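You operate a simulated robot arm through the tools that you are given. There is no shell and no other tool. Be economical: measure what you need, move in short steps, check, and stop when the job is done.

You run a simulated robot arm. Do the job below in one go: nothing can be reset, and whatever is moved stays where it is left.

## Task
Take the long pipe and leave it on the top of the teal bench. Then put the square token from the top of the teal bench on the right end of the washer bench. Then take the round housing from the middle shelf of the left shelving bay and leave it on the middle shelf of the right shelving bay. Then fetch the grey foam cap from the grey step behind the rollers and set it on the low shelf of the vice bench. The order counts.
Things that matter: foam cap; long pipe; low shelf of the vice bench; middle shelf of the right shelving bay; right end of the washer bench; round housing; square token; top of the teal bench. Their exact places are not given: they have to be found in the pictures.

Only the result counts: the job must be done as asked and must still hold three seconds after the hand-in. Knocking over, shifting, dropping, spilling or breaking anything else fails it. Lids that push on must go on centred and level and be pressed home; caps that screw on are set level and turned clockwise until they are tight.

## Robot
A 7-joint arm with a three-finger gripper on a trunk, on a base that drives. Base frame: it is fixed to the floor where the robot stands at the start and does not move with it; the origin is under the middle of the robot, x ahead of it, y to its left, z up; the surface under the hand at the start is at about z = 0.8. Readings come in m, degrees, newtons and seconds.
With the tool pointing down near the work surface it reaches from about 0.12 to 0.88 m from the robot's upright axis, wherever it stands. Its first joint turns from -166.0 to 166.0 degrees. Places, roughly: foam cap [8.5, -2.75, 0.75]; long pipe (18x3x5 cm) [0.5, -0.1, 0.8]; low shelf of the vice bench [4.2, -0.8, 0.2]; middle shelf of the right shelving bay [9.3, 2.2, 0.9]; right end of the washer bench [0.5, 0.1, 0.8]; round housing (13x8x5 cm) [7.9, 2.2, 0.9]; square token (4x4x3 cm) [0.9, -1.1, 0.8]; top of the teal bench [1.4, -0.8, 0.8]. Payload 2.94 kg.
Tool frame: the origin (TCP) lies between the finger pads and is the grasp point; the fingertips stand 0.03 m ahead of it; z points along the fingers, y is the line along which they close. Largest opening 0.132 m; the body of the gripper starts 0.107 m behind the TCP.
Orientation is told as [roll, pitch, yaw] about the base's x, y, z axes, in that order, counted from this pose: with the fingers straight down and closing along the base's y, the tool's x points along the base's -x, its y along +y and its z along -z.

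## Interface
- The arm moves only by the tool move_arm. Its arguments are lists of equal length, an entry for each row: "jaw": the finger opening in m, from 0 to 0.132; "travel": the shift along the tool's x, y, z in units of 40 mm (1.0 is 40 mm), a list of three; "delta_rot": the turn, a rotation vector about the tool's x, y, z in units of 8 degrees (1.0 is 8 degrees), a list of three. In form: {"jaw": [jaw, ...], "travel": [[dx, dy, dz], ...], "delta_rot": [[wx, wy, wz], ...]}. A call has 1 to 20 rows; each row shifts and turns the commanded pose from where the row before left it, along the tool's axes as they then stand. A call with a number of a shift or a turn outside -1 to 1 is refused whole. Each row takes 0.2 s and may step no farther than 0.05 m and 8.6 degrees from the row before; otherwise, or with a gripper value out of range, the whole call is refused. A pose out of reach is approached as far as the arm can. The call stops where the force on the tool passes 40 N (or 10 N more than at its start, if that is more) or the arm is blocked; 0.2 s more then pass. Each finger halts on what it meets, pressing with about 22 N; the grip force reading is that of the motor and also rises with nothing between the fingers. The clock runs only during rows and for 0.2 s after the last one: add rows that do not move to give the fingers time. It gives the time, the measured TCP pose, the force on the tool (base axes), the opening and the grip force at its end, in the units of the frame above (readings bear some noise), with the torque about the TCP (base axes, N m) and any sound that the robot's microphone picked up, and new pictures: "pictures" is both (left out), scene, wrist or none.
- Cameras (640 x 400 px; columns grow to the right, rows downward): "scene" is now at [0.0336, 0.1893, 1.7269]; the picture's right is [-0.01, -1.00, 0.00], its down [-0.89, 0.01, -0.45] and it looks along [0.45, -0.00, -0.89] (base axes); focal length 294 px, centre (320, 200). "wrist" rides on the gripper at [0.072, 0.003, -0.144] in the tool frame; the picture's right is [-0.04, 1.00, 0.00], its down [-0.88, -0.04, -0.48] and it looks along [-0.47, -0.02, 0.88] (tool axes); focal length 256 px, centre (320, 200).
- slide_trunk(by): slides the trunk up (or, below 0, down) by that many m; the arm and the scene camera ride with it, the base frame stays. It gives what a move gives, with no picture.
- roll_base(legs): drives the robot by 1 to 6 legs, each [ahead, left, turn to the left] in m, m and degrees, along the robot's own axes; the way and the turn of a leg run together, so that a leg with both is an arc; at most 1.5 m and 180 degrees a leg. The arm and the cameras ride along, it lands a little off, and it stops where it bumps. It gives what a move gives, and a new picture of the scene camera.
- aim_head(pan, tilt): turns the head with the scene camera to pan (to the left, within 143 degrees either way) and tilt (down, from -29 to 69), counted from straight ahead of the robot. It gives what a move gives, and a new picture of the scene camera.
- measure_at(camera, pixels): for up to 12 pixels [column, row] of the newest picture of that camera ("zoom" is the newest enlarged one), the place [x, y, z] in the base frame of the surface seen there, good to about 0.002 m. It takes no simulated time.
- inspect(camera, box): a new picture of the part [left, top, right, bottom] of that camera's present view, enlarged. It takes no simulated time.
- finish_job(): hands the job in; it is judged then, once.

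Go step by step. Measure first, check grasps and placings, and put right what went wrong. The budget is 110 turns and 260 pictures, counting those below and the enlarged ones. Unless the task says otherwise, let go and move clear before handing in, and close with one line.

The tools are called after ">>>" as a command line: name --argument value ..., lists and objects as JSON in quotes. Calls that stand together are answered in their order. move_arm: Moves the arm, as the interface text tells. Its arguments: {"type":"object","properties":{"jaw":{"type":"array","items":{"type":"number"}},"travel":{"type":"array","items":{"type":"array","items":{"type":"number"}}},"delta_rot":{"type":"array","items":{"type":"array","items":{"type":"number"}}},"pictures":{"type":"string","enum":["both","scene","wrist","none"]}},"required":["jaw","travel","delta_rot"]} The other tools are called the same way: slide_trunk (by) slides the trunk up or down; roll_base (legs) drives the base; aim_head (pan, tilt) turns the head that bears the scene camera; measure_at (camera, pixels) gives the place of the surface under pixels of a picture; inspect (camera, box) takes an enlarged picture of a part of a camera's view; finish_job () hands the job in.

At the start:

```text
clock: 0.0
tcp_pos: [0.4862, -0.1102, 1.078]
ee_rot: [0.0, 0.1, -0.1]
force: [-0.3, 0.9, -0.2]
wrist_torque: [0.03, 0.03, 0.0]
width: 0.132
grasp_force: 0.0
trunk travel left (down, up): [-0.25, 0.29]
robot x, y, heading: [-0.0005, -0.0022, 0.0]
head pan, tilt: [-0.4, 63.1]
```

scene: 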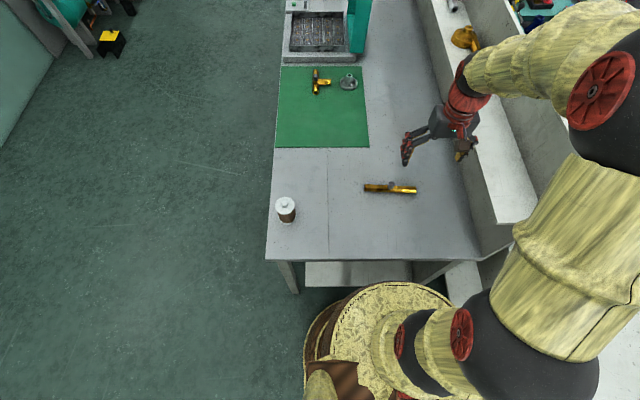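
wrist: 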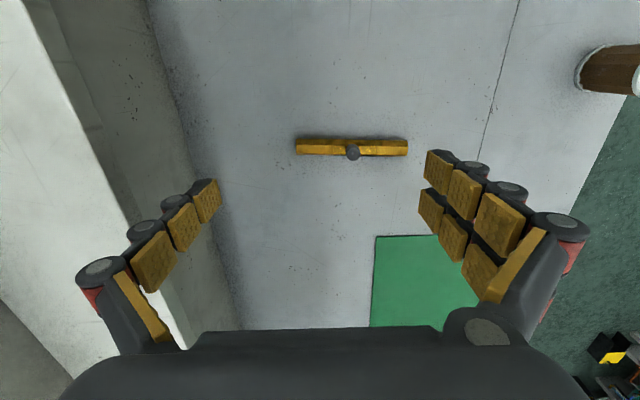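

The long pipe shows at scene (390,188) lying along y; I'll measure it and the surface nearby.

>>> measure_at --camera "scene" --pixels '[[366, 188], [378, 188], [390, 183], [403, 190], [415, 190], [390, 210], [285, 205], [328, 160], [268, 258], [475, 250], [330, 255]]'

>>> inspect --camera "scene" --box '[260, 50, 500, 270]'

>>> measure_at --camera "wrist" --pixels '[[298, 146], [320, 145], [352, 152], [385, 147], [405, 147], [350, 180]]'

```text
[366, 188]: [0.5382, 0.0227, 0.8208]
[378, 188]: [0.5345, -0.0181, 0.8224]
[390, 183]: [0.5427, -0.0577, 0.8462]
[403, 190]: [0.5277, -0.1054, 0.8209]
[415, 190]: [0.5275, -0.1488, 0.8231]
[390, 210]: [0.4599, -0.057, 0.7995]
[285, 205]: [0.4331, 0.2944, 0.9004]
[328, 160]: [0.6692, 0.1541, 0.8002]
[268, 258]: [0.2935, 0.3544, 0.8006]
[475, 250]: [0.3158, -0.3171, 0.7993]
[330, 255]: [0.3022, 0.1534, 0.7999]
```

```text
1.82 times, centred on (380, 160) of scene
```

zoom: 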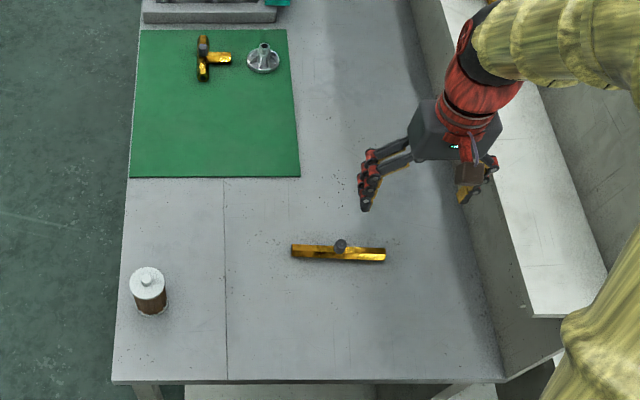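

```text
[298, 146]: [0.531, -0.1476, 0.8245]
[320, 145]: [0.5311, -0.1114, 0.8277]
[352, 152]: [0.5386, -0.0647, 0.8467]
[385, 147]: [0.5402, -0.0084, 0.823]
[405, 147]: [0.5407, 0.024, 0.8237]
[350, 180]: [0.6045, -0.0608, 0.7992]
```

Pipe centre is about (0.537,-0.062), nearly along y with a small stub on top. I turn the tool by about 94° to close across it and move above it.

>>> move_arm --jaw '[0.132, 0.132, 0.1, 0.1, 0.1, 0.1, 0.1, 0.1, 0.1, 0.1, 0.1, 0.1, 0.1, 0.1]' --travel '[[-0.63, 0.6, 0], [-0.63, 0.6, 0], [0, 0, 0], [0, 0, 0], [0, 0, 0], [0, 0, 0], [0, 0, 0], [0, 0, 0], [0, 0, 0], [0, 0, 0], [0, 0, 0], [0, 0, 0], [0, 0, 0], [0, 0, 0]]' --delta_rot '[[0, 0, 0], [0, 0, 0], [0, 0, 1], [0, 0, 1], [0, 0, 1], [0, 0, 1], [0, 0, 1], [0, 0, 1], [0, 0, 1], [0, 0, 1], [0, 0, 1], [0, 0, 1], [0, 0, 1], [0, 0, 0.7]]'

```text
clock: 3.0
tcp_pos: [0.5351, -0.0629, 1.0785]
ee_rot: [0.0, 0.1, -93.7]
force: [-0.6, -0.6, -0.8]
wrist_torque: [-0.01, 0.03, 0.0]
width: 0.1003
grasp_force: 0.0
trunk travel left (down, up): [-0.25, 0.29]
robot x, y, heading: [-0.0009, -0.003, -0.2]
head pan, tilt: [-0.4, 63.1]
```

scene: 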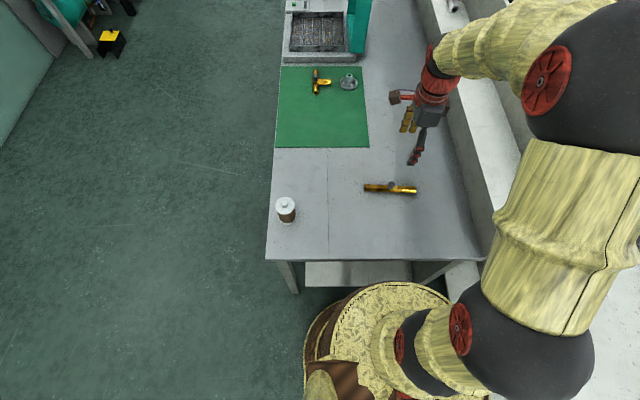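
wrist: 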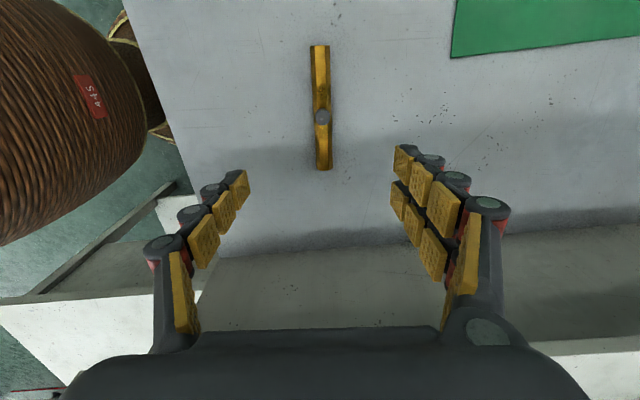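

The pipe lies centred between the fingers at (322,115). Descending to z≈0.835.

>>> move_arm --jaw '[0.1, 0.1, 0.1, 0.1, 0.1, 0.1, 0.1, 0.1]' --travel '[[0, 0, 1], [0, 0, 1], [0, 0, 1], [0, 0, 1], [0, 0, 1], [0, 0, 0.7], [0, 0, 0.37], [0, 0, 0]]' --delta_rot '[[0, 0, 0], [0, 0, 0], [0, 0, 0], [0, 0, 0], [0, 0, 0], [0, 0, 0], [0, 0, 0], [0, 0, 0]]'

```text
clock: 4.8
tcp_pos: [0.5347, -0.0623, 0.8353]
ee_rot: [0.0, 0.0, -93.6]
force: [-0.3, 0.2, -0.1]
wrist_torque: [-0.01, -0.04, 0.03]
width: 0.1
grasp_force: 0.1
trunk travel left (down, up): [-0.25, 0.29]
robot x, y, heading: [-0.0001, 0.002, 0.1]
head pan, tilt: [-0.4, 63.1]
```

scene: 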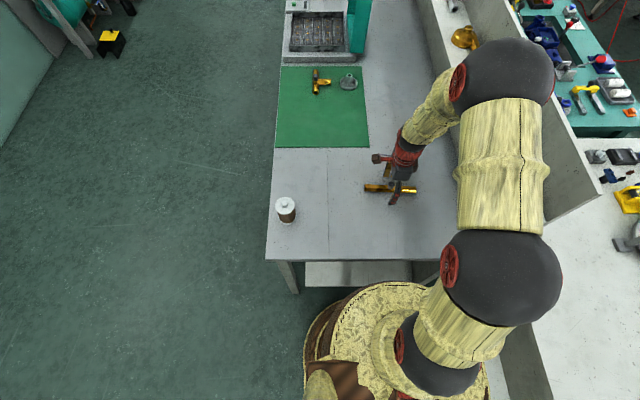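
wrist: 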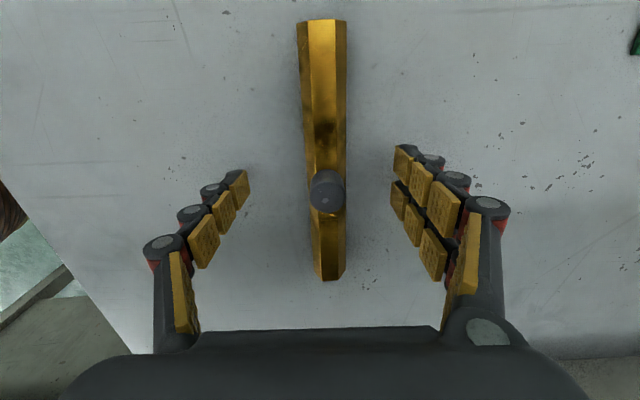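

Aligned; closing on the pipe and lifting a little.

>>> move_arm --jaw '[0.07, 0.04, 0.0, 0.0, 0.0, 0.0, 0.0, 0.0, 0.0, 0.0]' --travel '[[0, 0, 0.05], [0, 0, 0], [0, 0, 0], [0, 0, 0], [0, 0, 0], [0, 0, 0], [0, 0, 0], [0, 0, -0.5], [0, 0, -0.5], [0, 0, 0]]' --delta_rot '[[0, 0, 0], [0, 0, 0], [0, 0, 0], [0, 0, 0], [0, 0, 0], [0, 0, 0], [0, 0, 0], [0, 0, 0], [0, 0, 0], [0, 0, 0]]'

```text
clock: 7.0
tcp_pos: [0.5355, -0.0607, 0.8752]
ee_rot: [0.0, 0.1, -93.6]
force: [-0.2, 0.2, -2.3]
wrist_torque: [-0.02, 0.03, -0.17]
width: 0.0269
grasp_force: 21.8
trunk travel left (down, up): [-0.25, 0.29]
robot x, y, heading: [-0.0006, 0.0026, 0.2]
head pan, tilt: [-0.4, 63.1]
```

scene: 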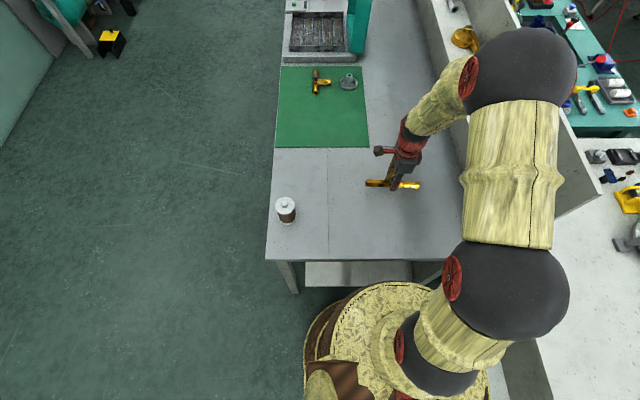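
wrist: 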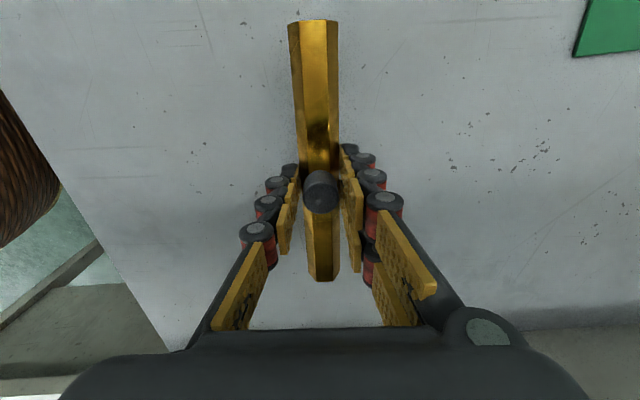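

Pipe is held (width 0.027). I lift it well up, then look right at the teal bench.

>>> move_arm --jaw '[0, 0, 0, 0, 0, 0, 0]' --travel '[[0, 0, -1], [0, 0, -1], [0, 0, -1], [0, 0, -1], [0, 0, -1], [0, 0, -1], [0, 0, -1]]' --delta_rot '[[0, 0, 0], [0, 0, 0], [0, 0, 0], [0, 0, 0], [0, 0, 0], [0, 0, 0], [0, 0, 0]]' --pictures "none"

>>> aim_head --pan -60 --tilt 40

>>> aim_head --pan -15 --tilt 20

>>> aim_head --pan 45 --tilt 25

```text
clock: 8.6
tcp_pos: [0.5328, -0.0618, 1.1521]
ee_rot: [-0.2, -0.1, -93.7]
force: [-0.4, 0.6, -2.2]
wrist_torque: [0.0, 0.0, -0.14]
width: 0.0266
grasp_force: 22.1
trunk travel left (down, up): [-0.25, 0.29]
robot x, y, heading: [-0.0002, 0.0029, -0.1]
head pan, tilt: [-0.4, 63.1]
```

```text
clock: 9.9
tcp_pos: [0.5331, -0.0612, 1.1528]
ee_rot: [0.1, -0.1, -93.7]
force: [0.3, 0.2, -1.8]
wrist_torque: [0.02, -0.05, -0.11]
width: 0.0264
grasp_force: 22.0
trunk travel left (down, up): [-0.25, 0.29]
robot x, y, heading: [-0.001, 0.0015, -0.3]
head pan, tilt: [-60.0, 40.0]
```

scene: 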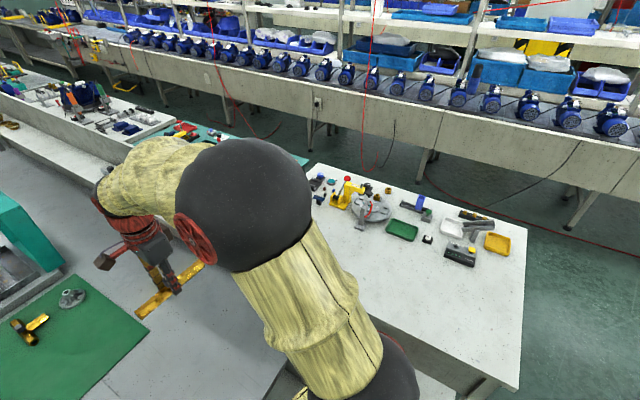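

```text
clock: 11.0
tcp_pos: [0.5344, -0.062, 1.1532]
ee_rot: [0.0, 0.0, -93.6]
force: [0.3, 0.2, -2.8]
wrist_torque: [-0.02, 0.0, -0.13]
width: 0.0267
grasp_force: 22.1
trunk travel left (down, up): [-0.25, 0.29]
robot x, y, heading: [0.0011, 0.0041, 0.2]
head pan, tilt: [-15.0, 20.0]
```

scene: 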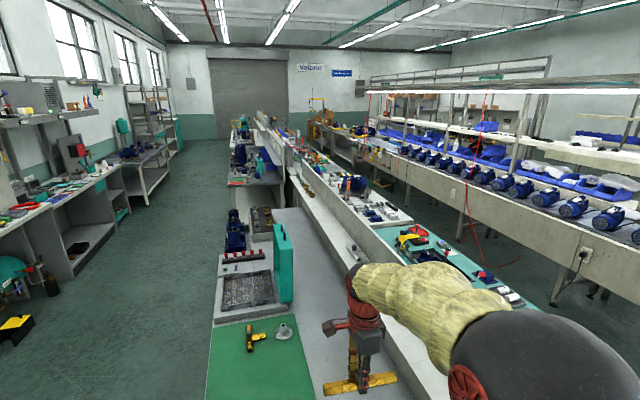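

```text
clock: 12.3
tcp_pos: [0.5349, -0.0626, 1.1519]
ee_rot: [0.0, -0.1, -93.6]
force: [0.0, -0.4, -3.7]
wrist_torque: [0.01, -0.01, 0.08]
width: 0.0269
grasp_force: 21.9
trunk travel left (down, up): [-0.25, 0.29]
robot x, y, heading: [-0.0007, 0.0021, -0.1]
head pan, tilt: [45.0, 25.0]
```

scene: 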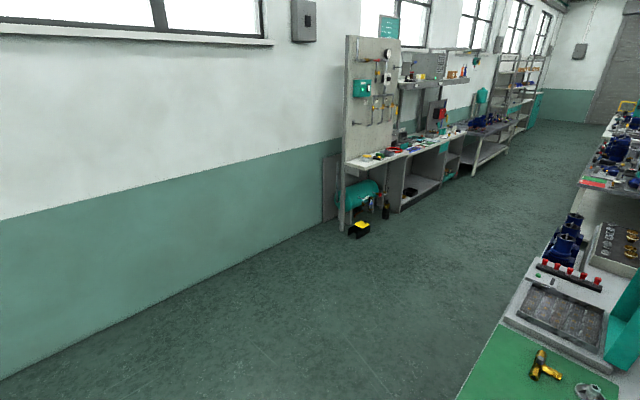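

The teal bench is beyond the wall shelf; I need a route round to the right aisle. Look that way and measure.

>>> aim_head --pan -100 --tilt 50

>>> aim_head --pan -60 --tilt 40

>>> measure_at --camera "scene" --pixels '[[525, 256], [517, 389], [310, 166], [270, 145], [200, 122], [590, 240], [430, 160], [330, 110], [180, 130], [100, 130], [230, 145], [585, 300]]'

```text
clock: 14.6
tcp_pos: [0.5342, -0.0622, 1.1514]
ee_rot: [0.0, -0.1, -93.6]
force: [0.0, -0.5, -3.3]
wrist_torque: [0.0, -0.02, 0.04]
width: 0.0266
grasp_force: 22.3
trunk travel left (down, up): [-0.25, 0.29]
robot x, y, heading: [-0.0029, -0.0013, -0.4]
head pan, tilt: [-100.0, 50.0]
```

scene: 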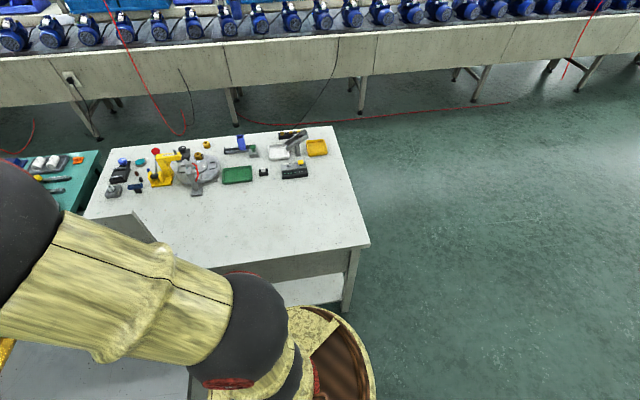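

```text
clock: 15.7
tcp_pos: [0.5336, -0.0609, 1.1525]
ee_rot: [0.1, 0.0, -93.6]
force: [0.4, -0.1, -3.1]
wrist_torque: [0.03, -0.01, 0.11]
width: 0.0266
grasp_force: 22.0
trunk travel left (down, up): [-0.25, 0.29]
robot x, y, heading: [-0.003, -0.0012, 0.2]
head pan, tilt: [-60.0, 40.0]
```

scene: 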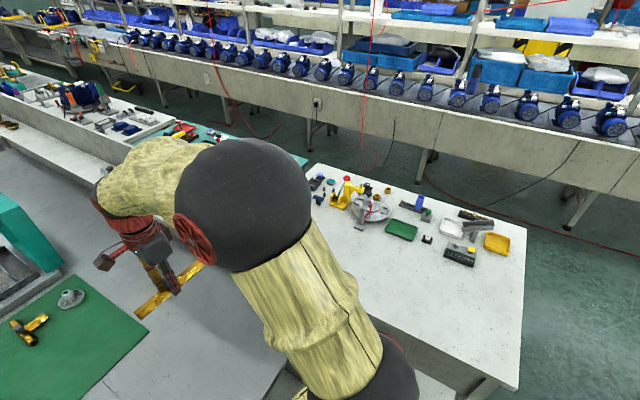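

```text
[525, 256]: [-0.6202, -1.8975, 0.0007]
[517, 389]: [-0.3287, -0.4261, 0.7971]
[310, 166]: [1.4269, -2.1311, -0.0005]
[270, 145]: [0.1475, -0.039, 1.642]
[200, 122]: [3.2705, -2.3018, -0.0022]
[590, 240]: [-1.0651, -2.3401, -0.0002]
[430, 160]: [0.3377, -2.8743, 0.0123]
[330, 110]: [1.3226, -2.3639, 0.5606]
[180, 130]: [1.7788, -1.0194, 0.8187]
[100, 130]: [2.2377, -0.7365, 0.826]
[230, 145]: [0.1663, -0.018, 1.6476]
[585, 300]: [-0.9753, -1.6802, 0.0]
```

White bench spans x −0.33…~0.8; the conveyor front is at y≈−2.35, so the aisle at y≈−1.75 is free. Drive back, right, then ahead along the aisle.

>>> roll_base --legs '[[-1.0, 0, 0], [0, -1.0, 0], [0, -0.75, 0]]'

>>> aim_head --pan 20 --tilt 35

>>> measure_at --camera "scene" --pixels '[[320, 200], [320, 300], [400, 200], [400, 300], [250, 200], [450, 150], [500, 250], [600, 200]]'

```text
clock: 29.2
tcp_pos: [-0.4403, -1.7885, 1.1521]
ee_rot: [0.0, 0.0, -92.6]
force: [0.4, 0.2, -2.7]
wrist_torque: [0.04, 0.04, -0.08]
width: 0.0265
grasp_force: 22.1
trunk travel left (down, up): [-0.25, 0.29]
robot x, y, heading: [-0.9746, -1.7323, 1.0]
head pan, tilt: [-60.0, 40.0]
```

scene: 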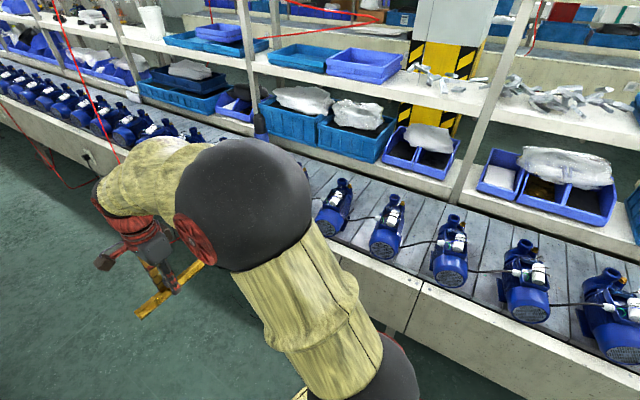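

```text
clock: 30.7
tcp_pos: [-0.4394, -1.789, 1.153]
ee_rot: [0.0, -0.1, -92.6]
force: [0.1, 0.3, -2.4]
wrist_torque: [0.03, 0.02, -0.11]
width: 0.0265
grasp_force: 22.4
trunk travel left (down, up): [-0.25, 0.29]
robot x, y, heading: [-0.9701, -1.7351, 0.8]
head pan, tilt: [20.0, 35.0]
```

scene: 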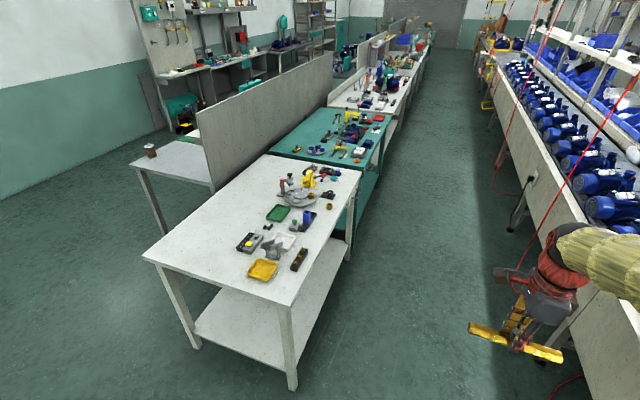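

```text
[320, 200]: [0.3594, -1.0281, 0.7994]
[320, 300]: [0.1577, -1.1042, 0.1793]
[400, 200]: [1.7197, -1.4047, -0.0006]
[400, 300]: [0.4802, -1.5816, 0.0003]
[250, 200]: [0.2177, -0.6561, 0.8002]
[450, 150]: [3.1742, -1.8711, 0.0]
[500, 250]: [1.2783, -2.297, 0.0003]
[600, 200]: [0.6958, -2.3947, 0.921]
```

Aisle is clear. Drive ahead beside the teal bench and turn to face it.

>>> roll_base --legs '[[1.3, 0, 0], [0.85, -0.02, 0], [0, 0, 89]]'

>>> aim_head --pan 0 --tilt 55

>>> measure_at --camera "scene" --pixels '[[320, 250], [320, 320], [100, 200], [200, 200], [320, 200], [450, 200], [550, 200], [320, 120], [200, 120], [500, 120]]'

```text
clock: 45.0
tcp_pos: [1.2438, -1.2247, 1.1535]
ee_rot: [0.0, 0.0, -5.8]
force: [-0.2, -0.6, -2.5]
wrist_torque: [0.01, 0.02, 0.08]
width: 0.0265
grasp_force: 21.6
trunk travel left (down, up): [-0.25, 0.29]
robot x, y, heading: [1.1617, -1.7579, 87.6]
head pan, tilt: [20.0, 35.0]
```

scene: 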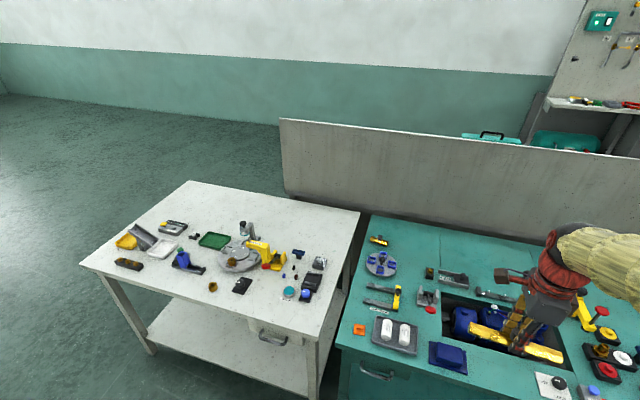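

```text
clock: 45.9
tcp_pos: [1.245, -1.2261, 1.1531]
ee_rot: [0.0, 0.0, -5.9]
force: [-0.3, -0.2, -2.6]
wrist_torque: [0.01, 0.04, -0.07]
width: 0.0266
grasp_force: 21.7
trunk travel left (down, up): [-0.25, 0.29]
robot x, y, heading: [1.162, -1.7583, 87.8]
head pan, tilt: [0.0, 55.0]
```

scene: 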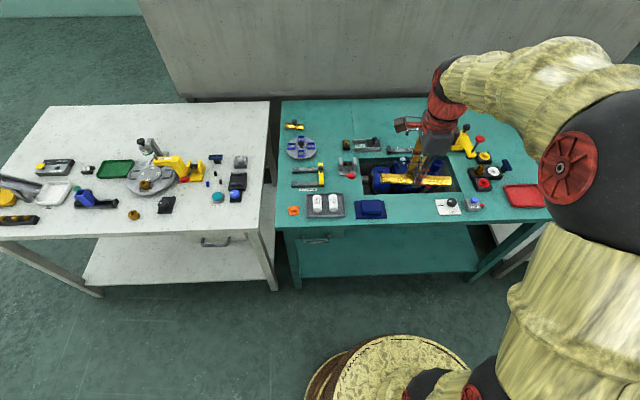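

```text
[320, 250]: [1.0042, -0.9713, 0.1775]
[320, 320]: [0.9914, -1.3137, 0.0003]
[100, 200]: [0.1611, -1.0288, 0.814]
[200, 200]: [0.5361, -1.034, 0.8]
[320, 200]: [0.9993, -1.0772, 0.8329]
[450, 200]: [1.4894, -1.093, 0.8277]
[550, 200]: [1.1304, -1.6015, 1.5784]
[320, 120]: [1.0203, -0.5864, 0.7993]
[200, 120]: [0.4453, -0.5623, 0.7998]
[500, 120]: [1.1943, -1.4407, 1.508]
```

The teal bench is crowded; inspect for free space and the token (orange at (293,210)?).

>>> inspect --camera "scene" --box '[270, 90, 560, 270]'

>>> measure_at --camera "scene" --pixels '[[293, 210], [284, 224], [282, 104], [305, 105], [330, 130], [370, 120], [410, 110], [415, 140], [347, 140], [300, 147], [540, 222], [300, 230]]'

```text
2.21 times, centred on (415, 180) of scene
```

zoom: 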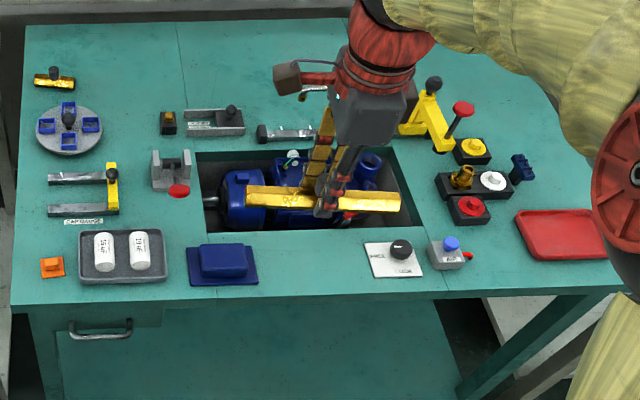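

```text
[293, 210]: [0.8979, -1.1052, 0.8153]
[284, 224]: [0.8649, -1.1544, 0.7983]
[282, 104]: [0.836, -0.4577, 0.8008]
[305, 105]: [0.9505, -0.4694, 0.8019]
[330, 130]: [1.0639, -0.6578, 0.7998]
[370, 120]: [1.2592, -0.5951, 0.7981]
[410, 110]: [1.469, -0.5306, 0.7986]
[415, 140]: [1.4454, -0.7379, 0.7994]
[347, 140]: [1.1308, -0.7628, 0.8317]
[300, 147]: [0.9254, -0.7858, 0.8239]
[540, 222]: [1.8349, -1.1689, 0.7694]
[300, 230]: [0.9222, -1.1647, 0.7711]
```

Free strip is at the back-left, around (1.13,-0.65). Drive 0.3 m closer to bring it into reach.

>>> roll_base --legs '[[0.3, 0, 0]]'

>>> move_arm --jaw '[0, 0, 0, 0, 0, 0, 0, 0]' --travel '[[0.6, 0.7, 0], [0.6, 0.7, 0], [0.6, 0.7, 0], [0.6, 0.7, 0], [0.3, 0.7, 0], [0, 0.7, 0], [0, 0.7, 0], [0, 0, 0]]' --delta_rot '[[0, 0, -0.35], [0, 0, -0.35], [0, 0, 0], [0, 0, 0], [0, 0, 0], [0, 0, 0], [0, 0, 0], [0, 0, 0]]'

```text
clock: 47.9
tcp_pos: [1.2573, -0.9239, 1.1525]
ee_rot: [-0.1, 0.1, -6.0]
force: [-0.6, 0.2, -2.7]
wrist_torque: [-0.03, -0.03, 0.05]
width: 0.0266
grasp_force: 22.0
trunk travel left (down, up): [-0.25, 0.29]
robot x, y, heading: [1.1712, -1.4542, 87.5]
head pan, tilt: [0.0, 55.0]
```

scene: 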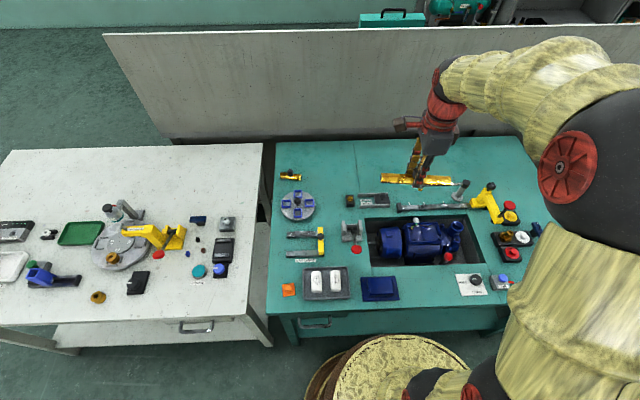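

```text
clock: 49.7
tcp_pos: [1.154, -0.7237, 1.1535]
ee_rot: [0.1, -0.1, -0.4]
force: [-0.4, -0.4, -2.5]
wrist_torque: [-0.01, 0.03, -0.05]
width: 0.0266
grasp_force: 22.1
trunk travel left (down, up): [-0.25, 0.29]
robot x, y, heading: [1.1735, -1.4524, 87.6]
head pan, tilt: [0.0, 55.0]
```

scene: 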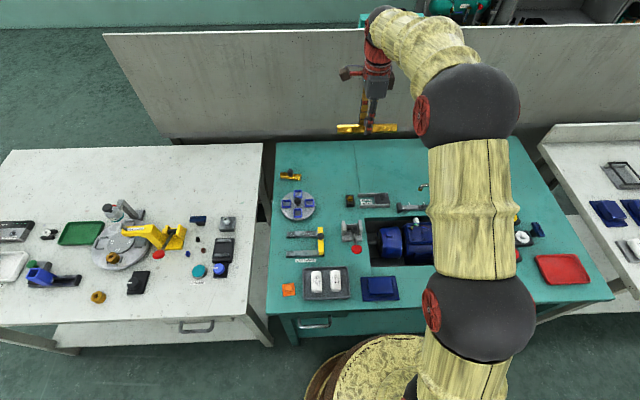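
wrist: 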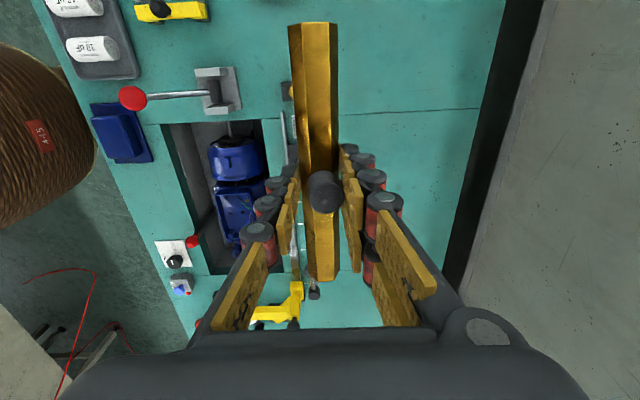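

Tool is parallel to the bench. Check the free patch under the target.

>>> measure_at --camera "scene" --pixels '[[348, 196], [375, 195], [388, 196], [405, 206], [423, 186], [298, 172], [314, 200], [340, 170], [400, 175], [340, 150], [380, 185], [322, 165]]'

>>> measure_at --camera "wrist" --pixels '[[318, 30], [320, 275], [322, 190], [420, 100], [420, 200], [400, 270], [290, 90]]'

```text
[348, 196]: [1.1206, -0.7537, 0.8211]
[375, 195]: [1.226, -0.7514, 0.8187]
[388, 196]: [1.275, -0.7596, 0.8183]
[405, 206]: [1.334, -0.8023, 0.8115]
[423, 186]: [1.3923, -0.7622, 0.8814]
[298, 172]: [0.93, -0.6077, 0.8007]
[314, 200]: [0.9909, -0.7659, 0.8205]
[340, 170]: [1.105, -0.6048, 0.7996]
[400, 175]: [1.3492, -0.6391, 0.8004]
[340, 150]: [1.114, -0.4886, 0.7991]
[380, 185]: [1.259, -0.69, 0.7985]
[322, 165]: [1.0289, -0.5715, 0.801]
```

```text
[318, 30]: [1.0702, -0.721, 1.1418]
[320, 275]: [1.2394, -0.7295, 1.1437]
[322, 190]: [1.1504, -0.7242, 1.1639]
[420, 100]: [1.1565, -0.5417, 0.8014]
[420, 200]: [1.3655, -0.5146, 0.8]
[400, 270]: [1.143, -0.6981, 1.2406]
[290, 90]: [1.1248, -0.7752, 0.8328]
```

Strip y>-0.74 is clear. Move to y≈-0.64 and lower the pipe to the surface.

>>> move_arm --jaw '[0, 0, 0, 0, 0, 0, 0, 0, 0, 0, 0, 0]' --travel '[[0, 1, 0], [0, 1, 0], [0, 0, 1], [0, 0, 1], [0, 0, 1], [0, 0, 1], [0, 0, 1], [0, 0, 1], [0, 0, 1], [0, 0, 0.7], [0, 0, 0.25], [0, 0, 0]]' --delta_rot '[[0, 0, 0], [0, 0, 0], [0, 0, 0], [0, 0, 0], [0, 0, 0], [0, 0, 0], [0, 0, 0], [0, 0, 0], [0, 0, 0], [0, 0, 0], [0, 0, 0], [0, 0, 0]]'

```text
clock: 52.3
tcp_pos: [1.1561, -0.6424, 0.8358]
ee_rot: [0.2, 0.0, -0.4]
force: [-0.7, 1.8, 8.2]
wrist_torque: [0.2, -0.15, 0.23]
width: 0.0264
grasp_force: 21.8
trunk travel left (down, up): [-0.25, 0.29]
robot x, y, heading: [1.1697, -1.4558, 87.8]
head pan, tilt: [0.0, 55.0]
```

scene: 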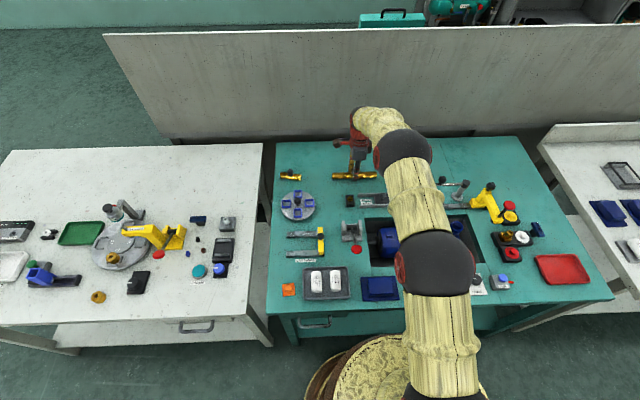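
wrist: 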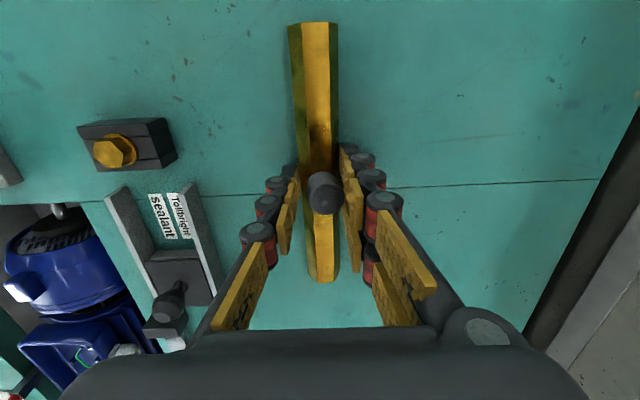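

The pipe touches down (8 N). Open gently and rise.

>>> move_arm --jaw '[0.03, 0.045, 0.06, 0.07, 0.07, 0.07, 0.07, 0.07, 0.07, 0.07, 0.07, 0.07, 0.07]' --travel '[[0, 0, 0], [0, 0, 0], [0, 0, 0], [0, 0, 0], [0, 0, 0], [0, 0, -0.5], [0, 0, -1], [0, 0, -1], [0, 0, -1], [0, 0, -1], [0, 0, -1], [0, 0, -1], [0, 0, 0]]' --delta_rot '[[0, 0, 0], [0, 0, 0], [0, 0, 0], [0, 0, 0], [0, 0, 0], [0, 0, 0], [0, 0, 0], [0, 0, 0], [0, 0, 0], [0, 0, 0], [0, 0, 0], [0, 0, 0], [0, 0, 0]]'

>>> measure_at --camera "scene" --pixels '[[282, 290], [289, 290], [295, 290], [289, 285], [289, 295], [283, 300], [303, 280], [282, 278], [300, 300], [272, 290]]'

>>> inspect --camera "scene" --box '[265, 250, 345, 310]'

```text
clock: 55.1
tcp_pos: [1.1548, -0.6457, 1.0949]
ee_rot: [-0.1, 0.1, -0.4]
force: [-0.2, 0.2, -0.3]
wrist_torque: [0.03, -0.01, -0.01]
width: 0.07
grasp_force: 0.0
trunk travel left (down, up): [-0.25, 0.29]
robot x, y, heading: [1.1721, -1.4551, 87.7]
head pan, tilt: [0.0, 55.0]
```

scene: 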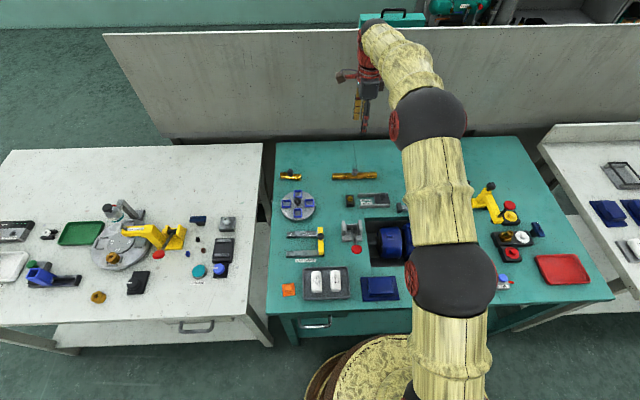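
wrist: 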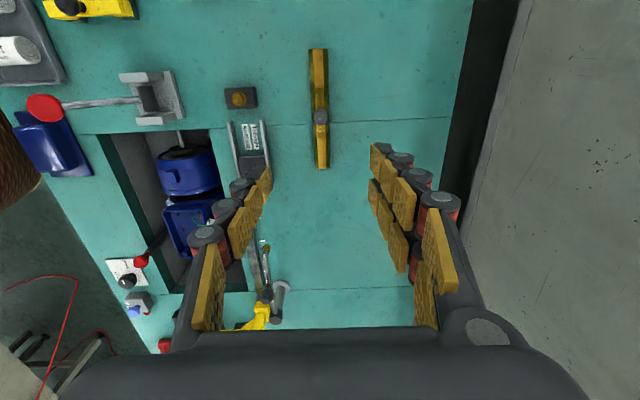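

```text
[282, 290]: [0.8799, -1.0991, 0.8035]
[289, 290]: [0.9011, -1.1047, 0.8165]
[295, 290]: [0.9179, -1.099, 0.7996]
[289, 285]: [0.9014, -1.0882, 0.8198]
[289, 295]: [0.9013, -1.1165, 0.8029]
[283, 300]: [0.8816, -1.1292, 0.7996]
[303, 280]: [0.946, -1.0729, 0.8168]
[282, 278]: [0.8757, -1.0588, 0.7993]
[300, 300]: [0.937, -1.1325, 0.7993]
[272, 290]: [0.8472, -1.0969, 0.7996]
```

```text
6.67 times, centred on (305, 280) of scene
```

zoom: 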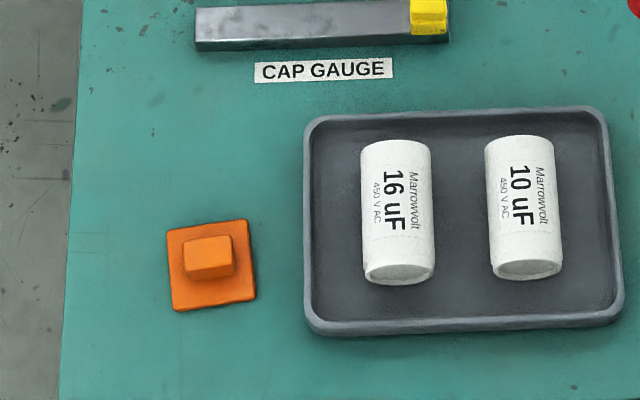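

The token is a plate with a grip block at zoom (207,258). Measure it in the zoom.

>>> measure_at --camera "zoom" --pixels '[[190, 242], [228, 242], [208, 255], [208, 272], [186, 272], [232, 272], [175, 235], [245, 230], [180, 305], [250, 295], [208, 228], [208, 295]]'

```text
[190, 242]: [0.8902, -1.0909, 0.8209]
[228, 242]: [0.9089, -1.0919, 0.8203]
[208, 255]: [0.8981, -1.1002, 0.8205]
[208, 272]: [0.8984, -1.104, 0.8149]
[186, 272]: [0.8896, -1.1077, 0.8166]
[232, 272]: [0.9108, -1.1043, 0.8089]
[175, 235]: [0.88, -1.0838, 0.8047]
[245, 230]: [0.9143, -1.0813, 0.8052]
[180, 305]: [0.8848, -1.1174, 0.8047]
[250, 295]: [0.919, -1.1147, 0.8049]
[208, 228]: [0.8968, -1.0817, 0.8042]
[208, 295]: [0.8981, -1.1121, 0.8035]
```

Block centre ≈(0.8995,-1.097), top 0.8205, yaw ≈ +4°. Move above it.

>>> move_arm --jaw '[0.07, 0.07, 0.07, 0.07, 0.07, 0.07, 0.07, 0.07, 0.07, 0.07, 0.07, 0.07, 0.07, 0.07, 0.07]' --travel '[[0.532, -0.941, 0], [0.532, -0.941, 0], [0.532, -0.941, 0], [0.532, -0.941, 0], [0.532, -0.941, 0], [0.532, -0.941, 0], [0.532, -0.941, 0], [0.532, -0.941, 0], [0.532, -0.941, 0], [0.532, -0.941, 0], [0.532, -0.941, 0], [0.532, -0.941, 0], [0, 0, 1], [0, 0, 1], [0, 0, 0]]' --delta_rot '[[0, 0, 0], [0, 0, 0], [0, 0, 0], [0, 0, 0], [0, 0, 0], [0, 0, 0], [0, 0, 0], [0, 0, 0], [0, 0, 0], [0, 0, 0], [0, 0, 0], [0, 0, 0], [0, 0, -0.6], [0, 0, 0], [0, 0, 0]]'

```text
clock: 58.3
tcp_pos: [0.8964, -1.0952, 1.0129]
ee_rot: [-0.1, 0.0, 4.5]
force: [0.0, 1.3, -0.4]
wrist_torque: [0.01, 0.01, 0.03]
width: 0.0699
grasp_force: 0.0
trunk travel left (down, up): [-0.25, 0.29]
robot x, y, heading: [1.1723, -1.4586, 87.6]
head pan, tilt: [0.0, 55.0]
```

scene: 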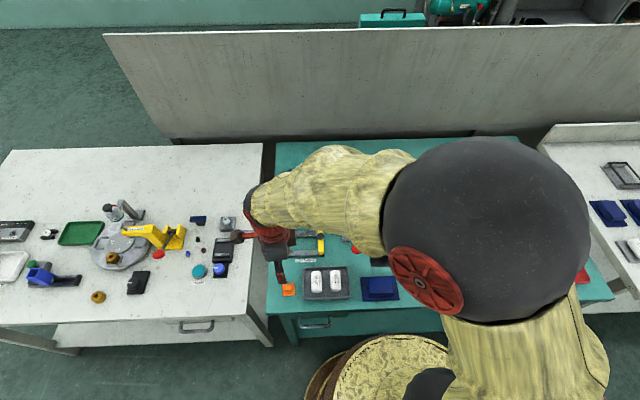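
wrist: 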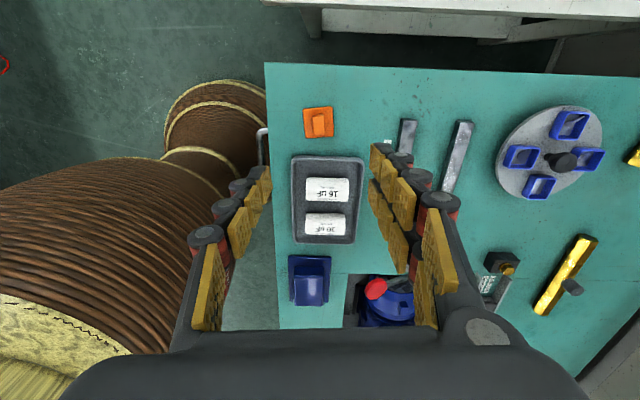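

Token centred at wrist (318,122). Descend part way and check before the final.

>>> move_arm --jaw '[0.07, 0.06, 0.05, 0.05, 0.05]' --travel '[[-0.08, -0.04, 1], [0, 0, 1], [0, 0, 1], [0, 0, 0.6], [0, 0, 0]]' --delta_rot '[[0, 0, 0], [0, 0, 0], [0, 0, 0], [0, 0, 0], [0, 0, 0]]' --pictures "wrist"

>>> inspect --camera "wrist" --box '[220, 50, 420, 250]'

```text
clock: 59.5
tcp_pos: [0.9005, -1.096, 0.8693]
ee_rot: [0.0, 0.1, 4.5]
force: [0.3, -0.4, -0.6]
wrist_torque: [-0.01, -0.05, -0.02]
width: 0.0498
grasp_force: 0.1
trunk travel left (down, up): [-0.25, 0.29]
robot x, y, heading: [1.1727, -1.4587, 87.8]
head pan, tilt: [0.0, 55.0]
```

wrist: 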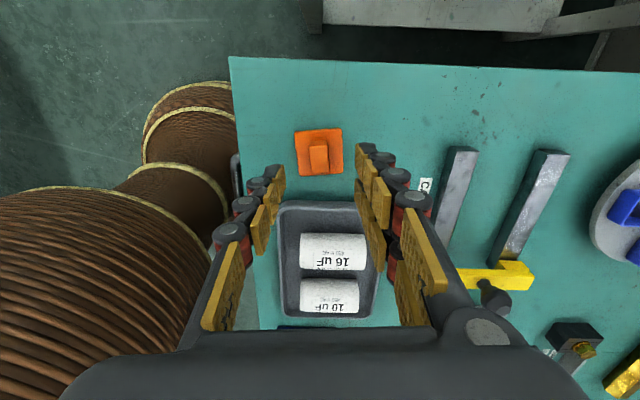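

```text
2.00 times, centred on (320, 150) of wrist
```

zoom: 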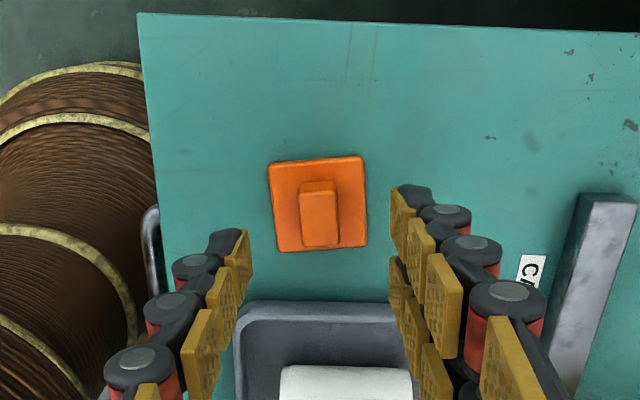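

Well aligned. Final descent to z≈0.838 and close on the block.

>>> move_arm --jaw '[0.05, 0.05, 0.03, 0.01, 0.0, 0.0, 0.0, 0.0, 0.0, 0.0]' --travel '[[0, 0, 0.5], [0, 0, 0.28], [0, 0, 0], [0, 0, 0], [0, 0, 0], [0, 0, 0], [0, 0, 0], [0, 0, -0.5], [0, 0, -1], [0, 0, 0]]' --delta_rot '[[0, 0, 0], [0, 0, 0], [0, 0, 0], [0, 0, 0], [0, 0, 0], [0, 0, 0], [0, 0, 0], [0, 0, 0], [0, 0, 0], [0, 0, 0]]' --pictures "wrist"

```text
clock: 61.7
tcp_pos: [0.902, -1.0952, 0.8986]
ee_rot: [0.0, 0.1, 4.4]
force: [-0.9, -0.5, -0.4]
wrist_torque: [0.0, 0.02, 0.04]
width: 0.0148
grasp_force: 22.0
trunk travel left (down, up): [-0.25, 0.29]
robot x, y, heading: [1.1725, -1.4563, 87.5]
head pan, tilt: [0.0, 55.0]
```

wrist: 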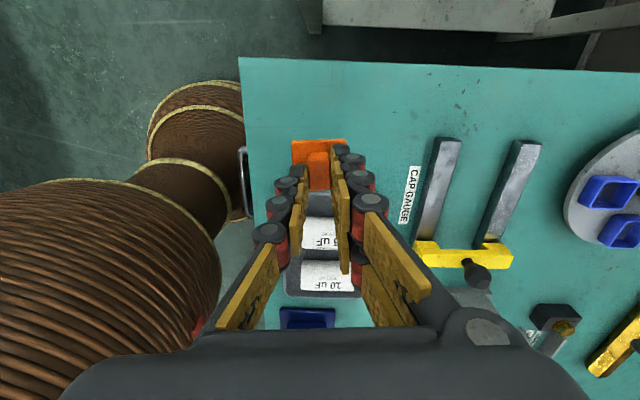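

Token gripped (0.0148 m). Lift high, then drive back around to the washer bench.

>>> move_arm --jaw '[0, 0, 0, 0, 0, 0]' --travel '[[0, 0, -1], [0, 0, -1], [0, 0, -1], [0, 0, -1], [0, 0, -1], [0, 0, -1]]' --delta_rot '[[0, 0, 0], [0, 0, 0], [0, 0, 0], [0, 0, 0], [0, 0, 0], [0, 0, 0]]' --pictures "none"

>>> roll_base --legs '[[-0.3, 0, 0], [0, 0, -87.6], [-1.3, 0, 0], [-0.87, 0, 0], [0, 1.0, 0], [0, 0.75, 0]]'

```text
clock: 63.1
tcp_pos: [0.901, -1.0977, 1.1426]
ee_rot: [0.0, 0.0, 4.4]
force: [-0.1, 0.2, 0.3]
wrist_torque: [0.03, 0.0, 0.01]
width: 0.015
grasp_force: 22.1
trunk travel left (down, up): [-0.25, 0.29]
robot x, y, heading: [1.1737, -1.4582, 87.6]
head pan, tilt: [0.0, 55.0]
```

```text
clock: 87.6
tcp_pos: [-0.6252, 0.2699, 1.1422]
ee_rot: [0.0, 0.0, -84.5]
force: [0.4, 0.7, 0.7]
wrist_torque: [-0.02, 0.01, 0.0]
width: 0.0151
grasp_force: 22.0
trunk travel left (down, up): [-0.25, 0.29]
robot x, y, heading: [-0.9826, -0.0145, -1.4]
head pan, tilt: [0.0, 55.0]
```

scene: 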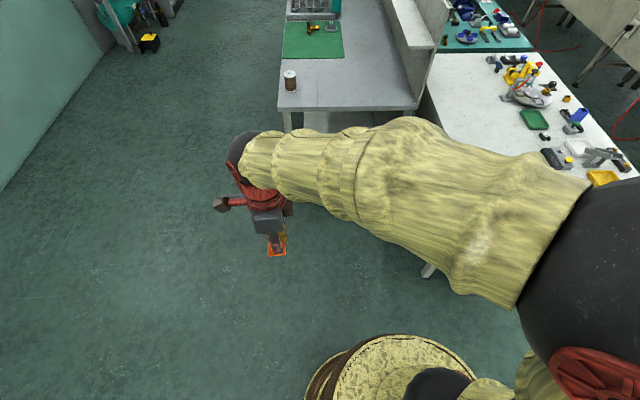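

Drive ahead to the washer bench's near (right) end.

>>> roll_base --legs '[[0.96, 0.02, 1.4]]'

>>> measure_at --camera "scene" --pixels '[[280, 200], [320, 200], [340, 160], [300, 160], [340, 230], [300, 240]]'

```text
clock: 92.6
tcp_pos: [0.3213, 0.2719, 1.1414]
ee_rot: [0.0, -0.1, -84.1]
force: [0.0, 0.0, -0.5]
wrist_torque: [0.0, 0.03, -0.04]
width: 0.015
grasp_force: 21.7
trunk travel left (down, up): [-0.25, 0.29]
robot x, y, heading: [-0.0283, -0.0103, -1.0]
head pan, tilt: [0.0, 55.0]
```

scene: 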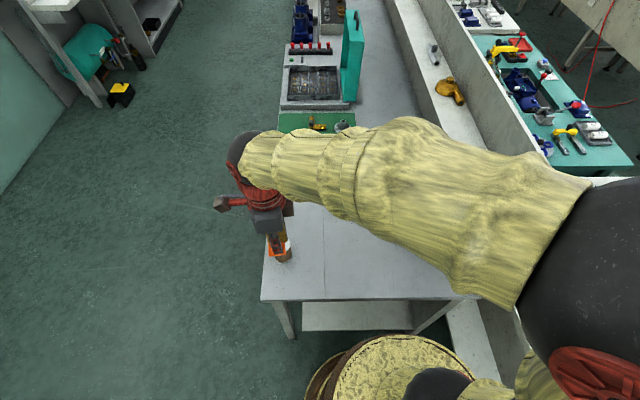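

```text
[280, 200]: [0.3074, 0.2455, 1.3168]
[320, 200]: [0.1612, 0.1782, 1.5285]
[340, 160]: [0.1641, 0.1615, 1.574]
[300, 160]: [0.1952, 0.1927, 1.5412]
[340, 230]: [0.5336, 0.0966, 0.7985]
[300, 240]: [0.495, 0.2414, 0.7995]
```

Move over the free spot (0.5, 0.08) and descend partially.

>>> move_arm --jaw '[0, 0, 0, 0, 0, 0, 0, 0, 0, 0, 0, 0, 0]' --travel '[[-0.873, 0.658, 0], [-0.873, 0.658, 0], [-0.873, 0.658, 0], [-0.873, 0.658, 0], [-0.873, 0.658, 0], [-0.873, 0.658, 0], [0, 0, 1], [0, 0, 1], [0, 0, 1], [0, 0, 1], [0, 0, 1], [0, 0, 1], [0, 0, 0]]' --delta_rot '[[0, 0, 0], [0, 0, 0], [0, 0, 0], [0, 0, 0], [0, 0, 0], [0, 0, 0], [0, 0, 0], [0, 0, 0], [0, 0, 0], [0, 0, 0], [0, 0, 0], [0, 0, 0], [0, 0, 0]]'

```text
clock: 95.4
tcp_pos: [0.4991, 0.0792, 0.9032]
ee_rot: [0.0, 0.0, -84.1]
force: [0.3, -0.7, -0.3]
wrist_torque: [0.01, 0.01, 0.0]
width: 0.0153
grasp_force: 22.0
trunk travel left (down, up): [-0.25, 0.29]
robot x, y, heading: [-0.0295, -0.0092, -0.9]
head pan, tilt: [0.0, 55.0]
```

scene: 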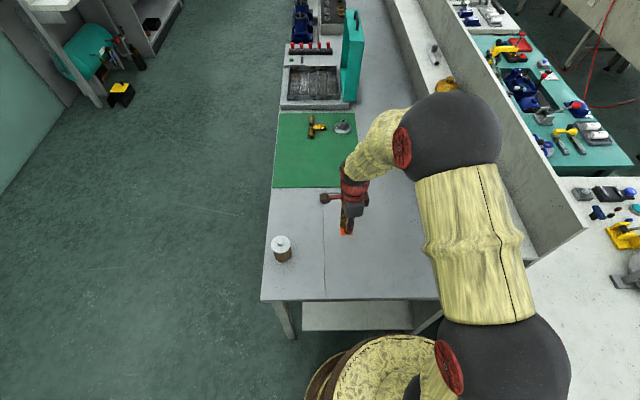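
wrist: 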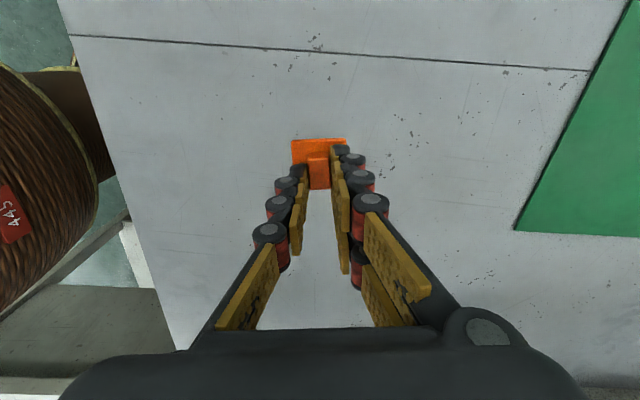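

Spot is clear. Lower to contact and release.

>>> move_arm --jaw '[0, 0, 0, 0]' --travel '[[0, 0, 1], [0, 0, 0.4], [0, 0, 0.2], [0, 0, 0]]' --delta_rot '[[0, 0, 0], [0, 0, 0], [0, 0, 0], [0, 0, 0]]' --pictures "none"

```text
clock: 96.4
tcp_pos: [0.4996, 0.0791, 0.8396]
ee_rot: [0.0, 0.0, -84.0]
force: [-0.2, 0.5, 0.0]
wrist_torque: [0.01, -0.03, 0.01]
width: 0.0147
grasp_force: 22.1
trunk travel left (down, up): [-0.25, 0.29]
robot x, y, heading: [-0.0331, -0.0091, -1.0]
head pan, tilt: [0.0, 55.0]
```

>>> move_arm --jaw '[0, 0.0, 0.02, 0.03, 0.05, 0.05, 0.05, 0.05, 0.05, 0.05, 0.05, 0.05, 0.05]' --travel '[[0, 0, 0.04], [0, 0, 0], [0, 0, 0], [0, 0, 0], [0, 0, 0], [0, 0, 0], [0, 0, -0.5], [0, 0, -1], [0, 0, -1], [0, 0, -1], [0, 0, -1], [0, 0, -1], [0, 0, 0]]' --delta_rot '[[0, 0, 0], [0, 0, 0], [0, 0, 0], [0, 0, 0], [0, 0, 0], [0, 0, 0], [0, 0, 0], [0, 0, 0], [0, 0, 0], [0, 0, 0], [0, 0, 0], [0, 0, 0], [0, 0, 0]]'

```text
clock: 99.2
tcp_pos: [0.4992, 0.0817, 1.0574]
ee_rot: [-0.1, -0.1, -84.1]
force: [-0.1, 0.0, -0.4]
wrist_torque: [0.0, -0.01, -0.01]
width: 0.05
grasp_force: 0.1
trunk travel left (down, up): [-0.25, 0.29]
robot x, y, heading: [-0.0306, -0.0121, -0.9]
head pan, tilt: [0.0, 55.0]
```

scene: 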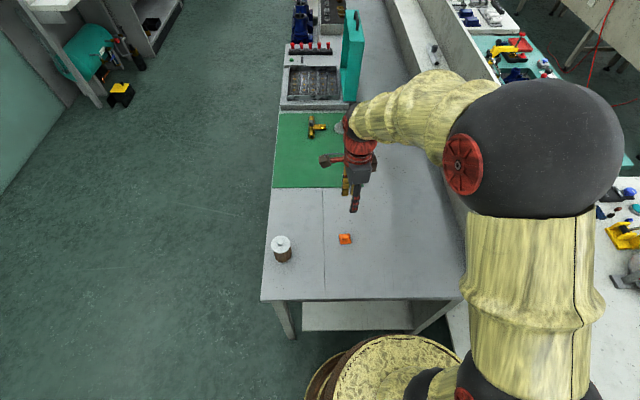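
wrist: 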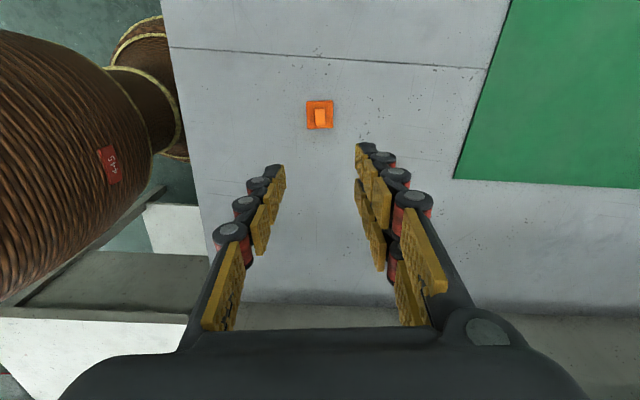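

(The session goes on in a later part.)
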